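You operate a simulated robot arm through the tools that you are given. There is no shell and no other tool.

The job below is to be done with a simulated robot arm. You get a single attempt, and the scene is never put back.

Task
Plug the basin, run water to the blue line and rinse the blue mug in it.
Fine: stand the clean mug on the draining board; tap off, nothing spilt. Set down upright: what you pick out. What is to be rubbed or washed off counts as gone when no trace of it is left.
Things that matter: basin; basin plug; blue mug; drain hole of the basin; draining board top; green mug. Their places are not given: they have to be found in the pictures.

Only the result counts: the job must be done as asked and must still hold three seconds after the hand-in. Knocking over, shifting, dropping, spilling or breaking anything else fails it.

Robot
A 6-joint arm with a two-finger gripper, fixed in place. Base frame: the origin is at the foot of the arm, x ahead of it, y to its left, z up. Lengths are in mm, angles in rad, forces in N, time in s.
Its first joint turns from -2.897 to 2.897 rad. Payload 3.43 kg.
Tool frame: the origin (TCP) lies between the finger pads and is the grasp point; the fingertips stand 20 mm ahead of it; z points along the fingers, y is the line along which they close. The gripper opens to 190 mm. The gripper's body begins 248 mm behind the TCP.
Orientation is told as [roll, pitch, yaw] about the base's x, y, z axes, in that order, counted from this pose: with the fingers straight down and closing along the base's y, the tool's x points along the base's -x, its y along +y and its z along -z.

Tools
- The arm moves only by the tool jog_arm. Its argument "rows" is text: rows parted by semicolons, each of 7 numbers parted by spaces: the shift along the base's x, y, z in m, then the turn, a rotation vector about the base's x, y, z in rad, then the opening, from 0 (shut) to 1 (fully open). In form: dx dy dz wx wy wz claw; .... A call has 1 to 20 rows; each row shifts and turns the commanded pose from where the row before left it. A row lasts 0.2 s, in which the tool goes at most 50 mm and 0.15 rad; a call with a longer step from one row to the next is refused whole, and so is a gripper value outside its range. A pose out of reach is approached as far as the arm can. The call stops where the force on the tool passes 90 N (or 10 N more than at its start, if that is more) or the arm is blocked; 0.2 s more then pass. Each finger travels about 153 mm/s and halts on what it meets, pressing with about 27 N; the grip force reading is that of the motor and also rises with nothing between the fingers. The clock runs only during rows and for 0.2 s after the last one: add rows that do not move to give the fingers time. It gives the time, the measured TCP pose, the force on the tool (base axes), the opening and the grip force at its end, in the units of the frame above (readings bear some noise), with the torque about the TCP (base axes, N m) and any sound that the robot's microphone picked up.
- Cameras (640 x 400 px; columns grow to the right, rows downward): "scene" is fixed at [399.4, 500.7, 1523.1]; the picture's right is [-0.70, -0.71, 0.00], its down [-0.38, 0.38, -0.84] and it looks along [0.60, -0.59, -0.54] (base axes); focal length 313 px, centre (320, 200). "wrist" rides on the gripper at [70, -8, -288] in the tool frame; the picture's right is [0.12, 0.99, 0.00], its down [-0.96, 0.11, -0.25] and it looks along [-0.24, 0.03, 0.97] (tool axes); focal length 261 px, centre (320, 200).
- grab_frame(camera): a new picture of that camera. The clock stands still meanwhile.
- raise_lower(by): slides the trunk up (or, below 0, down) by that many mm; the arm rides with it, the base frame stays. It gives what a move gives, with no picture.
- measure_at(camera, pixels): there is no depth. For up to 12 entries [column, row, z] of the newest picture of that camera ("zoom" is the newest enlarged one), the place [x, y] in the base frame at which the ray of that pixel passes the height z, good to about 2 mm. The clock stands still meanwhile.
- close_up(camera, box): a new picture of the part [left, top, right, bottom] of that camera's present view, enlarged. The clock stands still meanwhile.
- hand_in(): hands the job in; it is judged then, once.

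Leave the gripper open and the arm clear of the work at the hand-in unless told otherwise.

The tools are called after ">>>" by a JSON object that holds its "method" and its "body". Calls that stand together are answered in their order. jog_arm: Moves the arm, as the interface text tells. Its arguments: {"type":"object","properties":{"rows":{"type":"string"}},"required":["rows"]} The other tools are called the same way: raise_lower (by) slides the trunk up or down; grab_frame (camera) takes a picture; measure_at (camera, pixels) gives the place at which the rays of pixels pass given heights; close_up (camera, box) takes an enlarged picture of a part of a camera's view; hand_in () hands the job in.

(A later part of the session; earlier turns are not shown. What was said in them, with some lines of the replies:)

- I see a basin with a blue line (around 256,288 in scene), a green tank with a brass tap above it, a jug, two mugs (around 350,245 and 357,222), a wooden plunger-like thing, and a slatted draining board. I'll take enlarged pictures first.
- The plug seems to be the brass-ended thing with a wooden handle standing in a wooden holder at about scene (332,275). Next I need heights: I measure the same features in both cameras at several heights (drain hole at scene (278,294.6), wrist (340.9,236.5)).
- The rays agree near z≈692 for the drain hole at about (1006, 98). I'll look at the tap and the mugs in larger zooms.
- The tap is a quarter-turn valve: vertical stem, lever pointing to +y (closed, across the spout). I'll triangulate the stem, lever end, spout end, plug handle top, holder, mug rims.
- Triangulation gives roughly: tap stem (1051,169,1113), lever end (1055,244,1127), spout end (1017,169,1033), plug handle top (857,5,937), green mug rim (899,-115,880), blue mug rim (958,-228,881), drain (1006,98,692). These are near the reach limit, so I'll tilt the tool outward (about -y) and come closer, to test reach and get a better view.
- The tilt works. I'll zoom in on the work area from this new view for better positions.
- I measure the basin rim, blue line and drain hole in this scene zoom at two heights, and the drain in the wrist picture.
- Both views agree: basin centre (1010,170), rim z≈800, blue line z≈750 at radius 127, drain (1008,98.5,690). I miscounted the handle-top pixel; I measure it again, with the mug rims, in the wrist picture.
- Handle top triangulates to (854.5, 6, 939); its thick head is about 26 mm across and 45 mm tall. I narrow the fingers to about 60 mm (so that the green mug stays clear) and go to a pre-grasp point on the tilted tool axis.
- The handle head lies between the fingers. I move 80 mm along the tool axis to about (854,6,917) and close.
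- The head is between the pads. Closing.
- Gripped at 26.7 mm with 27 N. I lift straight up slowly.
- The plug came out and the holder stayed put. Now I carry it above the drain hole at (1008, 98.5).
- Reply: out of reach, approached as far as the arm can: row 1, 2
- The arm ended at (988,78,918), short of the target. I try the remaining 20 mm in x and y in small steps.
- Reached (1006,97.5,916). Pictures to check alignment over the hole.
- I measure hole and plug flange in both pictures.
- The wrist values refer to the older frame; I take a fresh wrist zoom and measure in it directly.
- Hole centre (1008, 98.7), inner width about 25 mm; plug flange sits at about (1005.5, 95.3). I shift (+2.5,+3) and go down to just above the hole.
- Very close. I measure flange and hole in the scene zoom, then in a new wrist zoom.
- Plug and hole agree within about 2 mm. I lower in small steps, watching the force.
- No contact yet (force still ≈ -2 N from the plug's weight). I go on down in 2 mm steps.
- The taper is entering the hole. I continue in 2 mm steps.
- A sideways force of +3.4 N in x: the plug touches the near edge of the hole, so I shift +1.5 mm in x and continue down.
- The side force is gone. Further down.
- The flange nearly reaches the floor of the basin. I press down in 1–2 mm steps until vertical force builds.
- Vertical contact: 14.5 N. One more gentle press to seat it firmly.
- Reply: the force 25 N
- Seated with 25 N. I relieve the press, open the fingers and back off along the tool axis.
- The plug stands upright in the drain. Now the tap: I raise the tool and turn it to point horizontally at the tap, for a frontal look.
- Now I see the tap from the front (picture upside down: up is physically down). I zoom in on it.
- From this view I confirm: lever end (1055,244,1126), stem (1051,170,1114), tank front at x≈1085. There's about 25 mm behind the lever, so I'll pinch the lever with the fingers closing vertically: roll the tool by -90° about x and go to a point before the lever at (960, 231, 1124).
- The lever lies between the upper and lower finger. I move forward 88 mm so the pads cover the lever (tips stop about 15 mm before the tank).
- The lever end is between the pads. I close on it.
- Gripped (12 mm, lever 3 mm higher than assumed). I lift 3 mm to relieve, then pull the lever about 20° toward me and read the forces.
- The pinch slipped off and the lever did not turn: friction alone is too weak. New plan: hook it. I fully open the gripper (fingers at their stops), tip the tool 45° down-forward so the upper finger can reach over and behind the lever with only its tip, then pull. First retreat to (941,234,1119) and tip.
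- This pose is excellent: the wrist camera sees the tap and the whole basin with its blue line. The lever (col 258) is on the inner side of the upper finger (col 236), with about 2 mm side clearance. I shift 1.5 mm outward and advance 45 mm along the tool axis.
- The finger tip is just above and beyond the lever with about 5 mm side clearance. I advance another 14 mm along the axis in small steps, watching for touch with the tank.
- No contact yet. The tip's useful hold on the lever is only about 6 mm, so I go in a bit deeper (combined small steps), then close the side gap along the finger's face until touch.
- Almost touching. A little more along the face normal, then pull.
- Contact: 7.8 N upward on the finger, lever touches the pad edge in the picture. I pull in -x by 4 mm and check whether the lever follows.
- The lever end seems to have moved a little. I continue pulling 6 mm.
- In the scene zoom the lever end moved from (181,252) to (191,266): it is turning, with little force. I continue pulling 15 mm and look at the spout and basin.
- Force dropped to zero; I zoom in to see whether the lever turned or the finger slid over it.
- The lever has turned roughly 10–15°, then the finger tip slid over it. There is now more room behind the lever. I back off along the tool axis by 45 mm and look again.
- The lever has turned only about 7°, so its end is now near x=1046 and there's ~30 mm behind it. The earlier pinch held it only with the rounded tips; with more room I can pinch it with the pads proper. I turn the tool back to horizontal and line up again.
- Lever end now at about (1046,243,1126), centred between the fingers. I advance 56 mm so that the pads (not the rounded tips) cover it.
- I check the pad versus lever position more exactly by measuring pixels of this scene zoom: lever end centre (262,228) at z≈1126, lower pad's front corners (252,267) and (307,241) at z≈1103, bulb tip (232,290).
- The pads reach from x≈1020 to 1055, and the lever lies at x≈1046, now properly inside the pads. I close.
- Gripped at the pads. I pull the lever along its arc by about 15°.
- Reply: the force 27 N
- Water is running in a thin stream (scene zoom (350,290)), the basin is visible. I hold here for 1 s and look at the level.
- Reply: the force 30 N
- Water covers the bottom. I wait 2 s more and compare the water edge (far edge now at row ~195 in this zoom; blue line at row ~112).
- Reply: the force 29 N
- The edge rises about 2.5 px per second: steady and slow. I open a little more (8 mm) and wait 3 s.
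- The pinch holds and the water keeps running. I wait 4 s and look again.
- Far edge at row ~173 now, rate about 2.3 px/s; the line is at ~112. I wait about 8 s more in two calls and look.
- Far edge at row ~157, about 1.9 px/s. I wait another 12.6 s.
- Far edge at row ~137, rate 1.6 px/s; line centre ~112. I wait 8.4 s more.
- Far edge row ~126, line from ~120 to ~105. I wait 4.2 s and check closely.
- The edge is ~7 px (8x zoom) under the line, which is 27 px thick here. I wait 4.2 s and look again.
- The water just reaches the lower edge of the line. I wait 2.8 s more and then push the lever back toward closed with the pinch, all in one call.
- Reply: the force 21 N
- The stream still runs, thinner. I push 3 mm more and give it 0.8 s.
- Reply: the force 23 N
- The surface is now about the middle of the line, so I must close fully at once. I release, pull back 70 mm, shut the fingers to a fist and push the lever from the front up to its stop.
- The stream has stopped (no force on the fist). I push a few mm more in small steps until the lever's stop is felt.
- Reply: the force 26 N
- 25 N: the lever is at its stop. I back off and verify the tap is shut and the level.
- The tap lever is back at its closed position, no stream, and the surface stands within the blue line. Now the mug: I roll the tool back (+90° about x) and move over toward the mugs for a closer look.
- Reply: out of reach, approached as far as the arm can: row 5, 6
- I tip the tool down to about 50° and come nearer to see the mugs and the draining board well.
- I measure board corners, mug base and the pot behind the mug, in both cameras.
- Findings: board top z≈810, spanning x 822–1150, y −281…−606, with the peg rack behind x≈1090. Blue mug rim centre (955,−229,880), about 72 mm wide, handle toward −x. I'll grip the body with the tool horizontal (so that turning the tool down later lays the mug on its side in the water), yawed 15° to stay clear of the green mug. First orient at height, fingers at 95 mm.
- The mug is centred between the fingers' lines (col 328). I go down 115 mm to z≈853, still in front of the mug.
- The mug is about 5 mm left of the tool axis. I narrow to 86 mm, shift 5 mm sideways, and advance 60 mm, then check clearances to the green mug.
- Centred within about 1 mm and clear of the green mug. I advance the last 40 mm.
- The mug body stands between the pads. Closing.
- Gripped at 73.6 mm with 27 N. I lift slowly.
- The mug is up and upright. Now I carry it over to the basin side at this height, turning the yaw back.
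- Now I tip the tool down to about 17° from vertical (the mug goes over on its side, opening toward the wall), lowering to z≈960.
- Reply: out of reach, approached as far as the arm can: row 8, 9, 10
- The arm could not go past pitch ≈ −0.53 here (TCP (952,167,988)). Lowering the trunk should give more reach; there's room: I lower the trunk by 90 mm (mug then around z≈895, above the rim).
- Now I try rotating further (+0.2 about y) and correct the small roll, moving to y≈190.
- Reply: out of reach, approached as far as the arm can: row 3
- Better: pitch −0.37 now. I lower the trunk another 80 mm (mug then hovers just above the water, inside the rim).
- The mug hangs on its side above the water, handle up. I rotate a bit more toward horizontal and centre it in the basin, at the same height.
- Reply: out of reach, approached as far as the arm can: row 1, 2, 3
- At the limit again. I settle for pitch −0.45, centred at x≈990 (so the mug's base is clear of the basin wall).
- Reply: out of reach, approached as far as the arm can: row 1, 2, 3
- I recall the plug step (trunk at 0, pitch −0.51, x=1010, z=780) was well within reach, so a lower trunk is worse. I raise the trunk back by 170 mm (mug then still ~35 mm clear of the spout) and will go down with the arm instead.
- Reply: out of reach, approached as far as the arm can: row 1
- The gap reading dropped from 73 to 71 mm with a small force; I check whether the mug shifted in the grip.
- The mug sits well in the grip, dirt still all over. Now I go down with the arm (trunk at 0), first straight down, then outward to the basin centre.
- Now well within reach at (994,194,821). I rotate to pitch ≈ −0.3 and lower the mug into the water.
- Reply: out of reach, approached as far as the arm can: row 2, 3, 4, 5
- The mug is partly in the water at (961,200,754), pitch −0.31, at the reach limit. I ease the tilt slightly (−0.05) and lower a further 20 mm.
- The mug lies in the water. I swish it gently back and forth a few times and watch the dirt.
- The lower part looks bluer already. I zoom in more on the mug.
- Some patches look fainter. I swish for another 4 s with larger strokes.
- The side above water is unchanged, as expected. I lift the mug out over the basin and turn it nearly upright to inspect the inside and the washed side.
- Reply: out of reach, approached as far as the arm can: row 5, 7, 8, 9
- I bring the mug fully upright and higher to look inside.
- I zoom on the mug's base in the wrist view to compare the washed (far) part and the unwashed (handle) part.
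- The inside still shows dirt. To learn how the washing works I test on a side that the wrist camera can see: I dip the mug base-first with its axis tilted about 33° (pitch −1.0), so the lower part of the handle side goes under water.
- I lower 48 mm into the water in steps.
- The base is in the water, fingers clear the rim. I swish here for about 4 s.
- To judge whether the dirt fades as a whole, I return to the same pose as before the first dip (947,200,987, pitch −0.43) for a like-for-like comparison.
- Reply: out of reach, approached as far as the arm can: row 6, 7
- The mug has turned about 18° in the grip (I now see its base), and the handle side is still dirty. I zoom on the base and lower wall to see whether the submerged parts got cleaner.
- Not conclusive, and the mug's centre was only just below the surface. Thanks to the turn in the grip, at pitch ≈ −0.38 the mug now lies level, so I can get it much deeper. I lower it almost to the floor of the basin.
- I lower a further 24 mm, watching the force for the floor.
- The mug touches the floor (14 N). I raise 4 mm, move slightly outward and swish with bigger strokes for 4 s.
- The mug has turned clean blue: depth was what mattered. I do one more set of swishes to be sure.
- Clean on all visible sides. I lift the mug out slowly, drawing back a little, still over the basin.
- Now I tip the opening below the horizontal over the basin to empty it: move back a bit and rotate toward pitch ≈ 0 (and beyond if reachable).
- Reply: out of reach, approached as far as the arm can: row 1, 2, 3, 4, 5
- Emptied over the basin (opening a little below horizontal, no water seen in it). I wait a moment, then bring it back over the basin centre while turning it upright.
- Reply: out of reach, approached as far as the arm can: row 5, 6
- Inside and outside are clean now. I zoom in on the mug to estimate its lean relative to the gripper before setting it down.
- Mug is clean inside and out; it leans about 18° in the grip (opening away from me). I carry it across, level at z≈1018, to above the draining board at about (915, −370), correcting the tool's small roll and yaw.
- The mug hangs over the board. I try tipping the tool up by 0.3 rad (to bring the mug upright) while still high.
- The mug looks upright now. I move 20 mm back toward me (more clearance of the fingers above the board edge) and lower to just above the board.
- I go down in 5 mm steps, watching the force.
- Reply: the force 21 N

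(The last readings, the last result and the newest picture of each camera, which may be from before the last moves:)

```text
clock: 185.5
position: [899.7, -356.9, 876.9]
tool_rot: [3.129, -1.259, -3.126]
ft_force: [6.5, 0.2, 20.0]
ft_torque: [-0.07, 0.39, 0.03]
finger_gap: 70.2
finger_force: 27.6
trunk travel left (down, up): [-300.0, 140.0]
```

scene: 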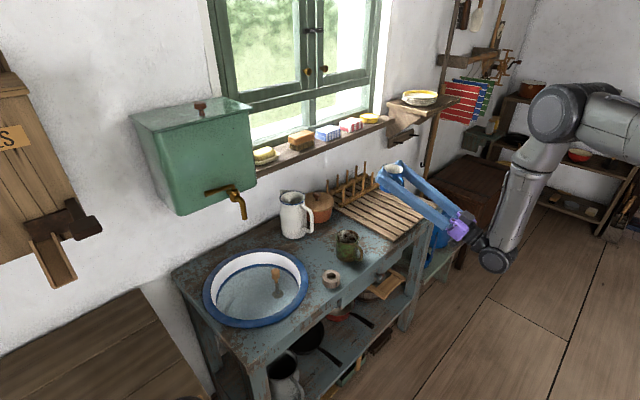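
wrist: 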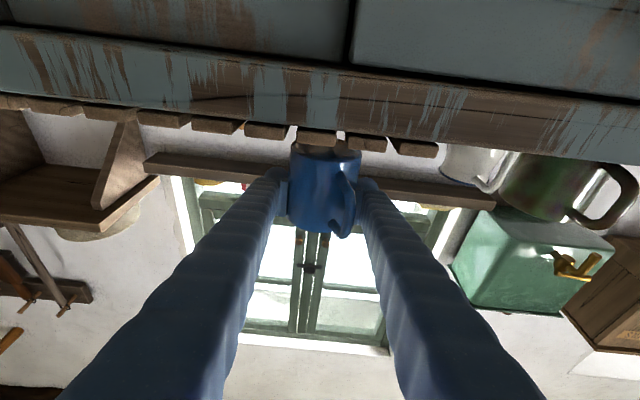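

Contact: 20 N upward, centred a bit toward the near edge of the base. I press 1.5 mm more so the mug squares itself on the slats, then look.

>>> {"method": "jog_arm", "body": {"rows": "0 0 -0.0015 0 0 0 0.3; 0 0 0 0 0 0 0.3"}}

>>> {"method": "close_up", "body": {"camera": "scene", "box": [355, 195, 415, 245]}}

```text
clock: 186.1
position: [898.0, -356.0, 874.2]
tool_rot: [3.124, -1.261, -3.122]
ft_force: [4.8, -1.5, 18.9]
ft_torque: [-0.28, 0.46, 0.05]
finger_gap: 69.1
finger_force: 27.3
trunk travel left (down, up): [-300.0, 140.0]
```

```text
8.00 times, centred on (385, 220) of scene
```

zoom: 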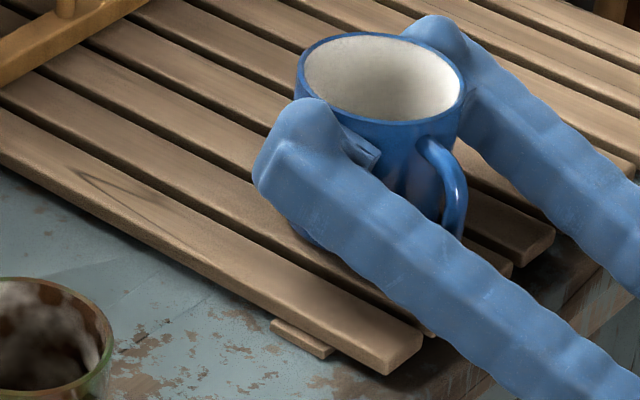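

>>> {"method": "close_up", "body": {"camera": "wrist", "box": [260, 110, 380, 250]}}

>>> {"method": "close_up", "body": {"camera": "scene", "box": [365, 200, 405, 240]}}

```text
2.86 times, centred on (320, 180) of wrist
```

zoom: 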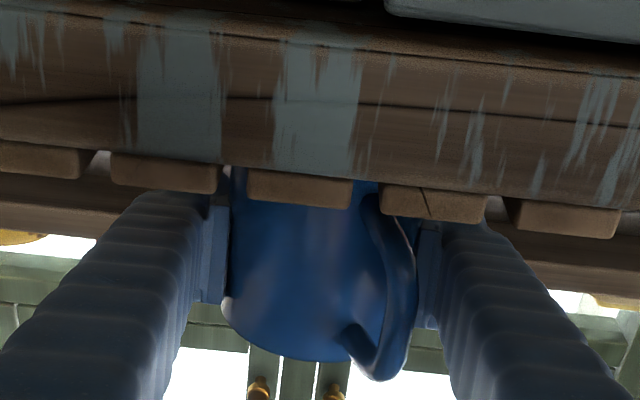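

```text
10.00 times, centred on (385, 220) of scene
```

zoom: 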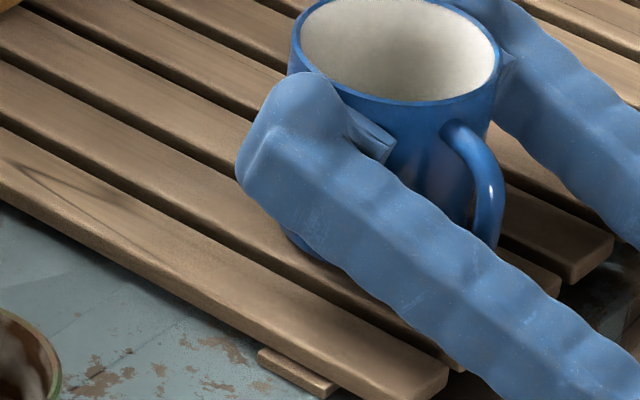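

The mug stands upright on the slats and is clean. I relieve the press slightly, then open the fingers.

>>> {"method": "jog_arm", "body": {"rows": "0 0 0.002 0 0 0 0.3; 0 0 0 0 0 0 0.38; 0 0 0 0 0 0 0.42; 0 0 0 0 0 0 0.48; 0 0 0 0 0 0 0.48; 0 0 0 0 0 0 0.48"}}

>>> {"method": "close_up", "body": {"camera": "scene", "box": [350, 190, 430, 250]}}

>>> {"method": "close_up", "body": {"camera": "wrist", "box": [240, 100, 400, 260]}}

```text
clock: 187.5
position: [900.1, -356.1, 874.9]
tool_rot: [3.122, -1.262, -3.121]
ft_force: [0.6, -0.6, 0.1]
ft_torque: [-0.03, -0.04, -0.01]
finger_gap: 91.2
finger_force: 0.0
trunk travel left (down, up): [-300.0, 140.0]
```

```text
6.67 times, centred on (390, 220) of scene
```

zoom: 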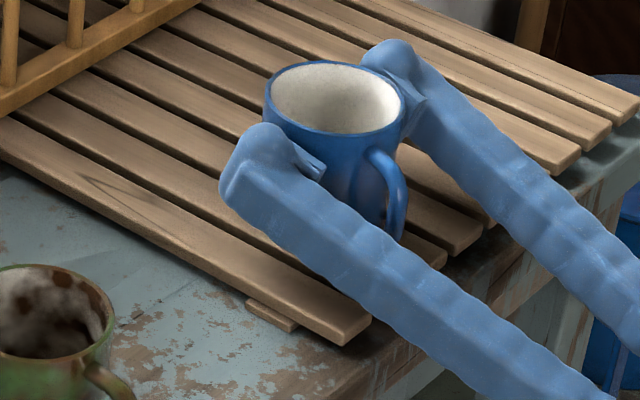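

```text
2.50 times, centred on (320, 180) of wrist
```

zoom: 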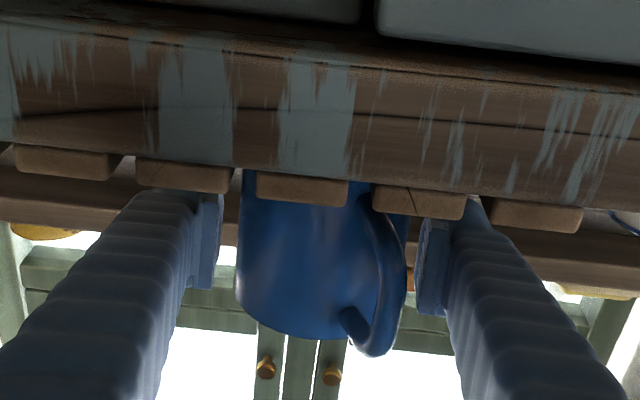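

Mug stands free. I open a little wider and withdraw straight back (−x, slightly up).

>>> {"method": "jog_arm", "body": {"rows": "0 0 0 0 0 0 0.56; -0.01 0 0.001 0 0 0 0.56; -0.02 0 0.003 0 0 0 0.56; -0.02 0 0.004 0 0 0 0.56; -0.02 0 0.005 0 0 0 0.56; -0.03 0 0.008 0 0 0 0.56; -0.03 0 0.01 0 0 0 0.56; -0.03 0 0.01 0 0 0 0.56; 0 0 0 0 0 0 0.56"}}

>>> {"method": "grab_frame", "body": {"camera": "scene"}}

>>> {"method": "close_up", "body": {"camera": "scene", "box": [340, 180, 430, 260]}}

```text
clock: 189.5
position: [751.3, -383.0, 910.9]
tool_rot: [3.134, -1.276, -3.12]
ft_force: [-0.5, -0.1, 0.1]
ft_torque: [0.0, -0.01, 0.06]
finger_gap: 106.5
finger_force: 0.0
out of reach, approached as far as the arm can: row 7, 8
trunk travel left (down, up): [-300.0, 140.0]
```

```text
taken
```

scene: 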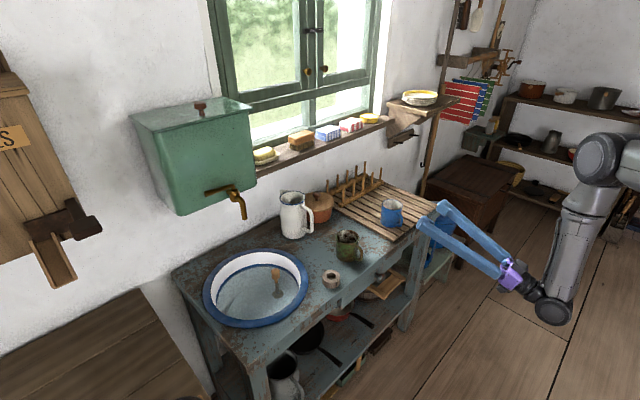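

```text
5.00 times, centred on (385, 220) of scene
```

zoom: 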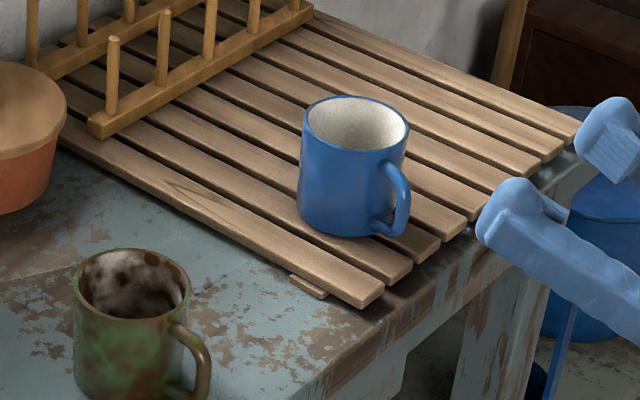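

The clean mug stands upright on the board. I check the basin level, tap, plug, and that the rest is untouched.

>>> {"method": "close_up", "body": {"camera": "scene", "box": [200, 240, 320, 330]}}

>>> {"method": "close_up", "body": {"camera": "scene", "box": [190, 170, 350, 290]}}

>>> {"method": "close_up", "body": {"camera": "scene", "box": [370, 200, 410, 240]}}

```text
4.44 times, centred on (260, 285) of scene
```

zoom: 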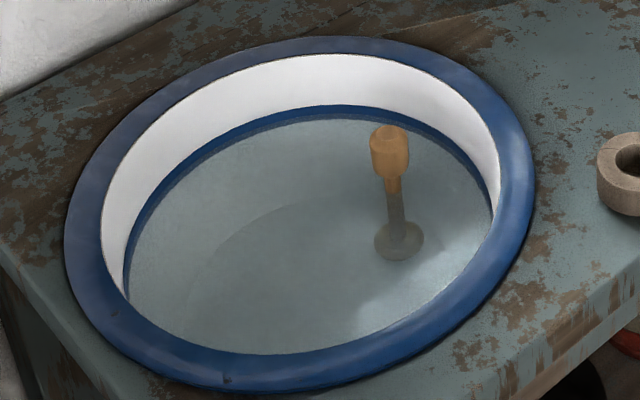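

```text
3.33 times, centred on (270, 230) of scene
```

zoom: 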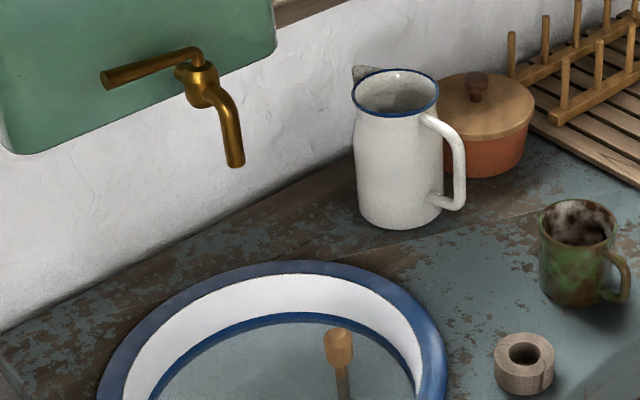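

```text
10.00 times, centred on (390, 220) of scene
```

zoom: 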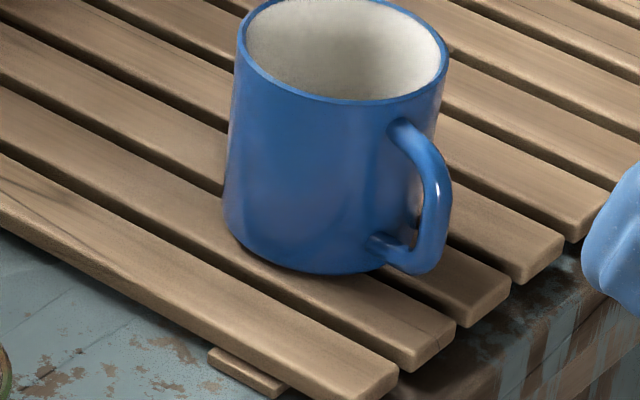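

Everything is in place: water within the blue line, plug seated, tap shut, green mug and the others unmoved. I raise the arm clear and open the gripper fully.

>>> {"method": "jog_arm", "body": {"rows": "0 0 0.03 0 0.05 0 0.56; 0 0 0.03 0 0.1 0 0.7; 0 0 0.03 0 0.1 0 1; 0 0 0.03 0 0.1 0 1; 0 0 0.03 0 0.1 0 1; 0 0 0.03 0 0 0 1; 0 0 0.03 0 0 0 1; 0 0 0 0 0 0 1; 0 0 0 0 0 0 1"}}

>>> {"method": "grab_frame", "body": {"camera": "scene"}}

>>> {"method": "close_up", "body": {"camera": "scene", "box": [340, 180, 430, 260]}}

```text
clock: 191.5
position: [752.2, -381.4, 1122.5]
tool_rot: [0.048, -1.43, -0.046]
ft_force: [0.0, -0.8, 0.9]
ft_torque: [0.0, -0.03, 0.04]
finger_gap: 189.8
finger_force: 0.0
trunk travel left (down, up): [-300.0, 140.0]
```

```text
taken
```

scene: 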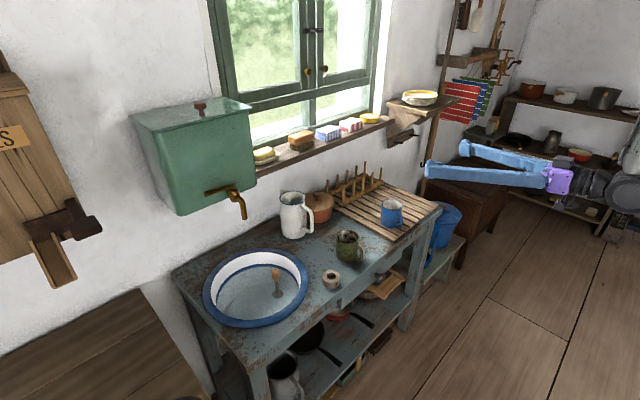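

```text
5.00 times, centred on (385, 220) of scene
```

zoom: 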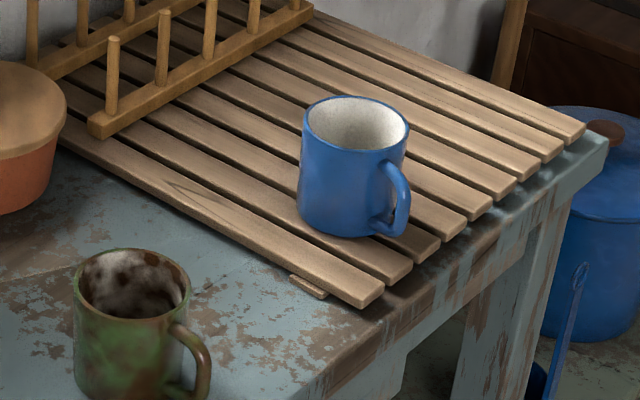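

The clean blue mug stands upright on the draining board. The tap is shut, the water is at the blue line and the plug is seated. The arm is clear with the gripper open, so I hand in.

>>> {"method": "hand_in", "body": {}}

```text
The job is handed in.
```

The job is handed in. The basin is plugged and filled to the blue line, the tap is off, and the clean blue mug stands upright on the draining board. No result came back, so whether it passed is not known to me.

- **Mug:** It shows no dirt inside or on any side I could see. I did not get a view of the side facing the wall.
- **Water:** The surface was within the thickness of the blue line when I last looked, and I saw no water spilt in any picture.
- **Tap:** My first attempts to turn the lever slipped before it moved. It is now back against its stop and nothing is running.
- **Other things:** The green mug, jug, pot and plug holder look unmoved.
- **Arm:** It was raised clear of the work with the gripper fully open at hand-in.
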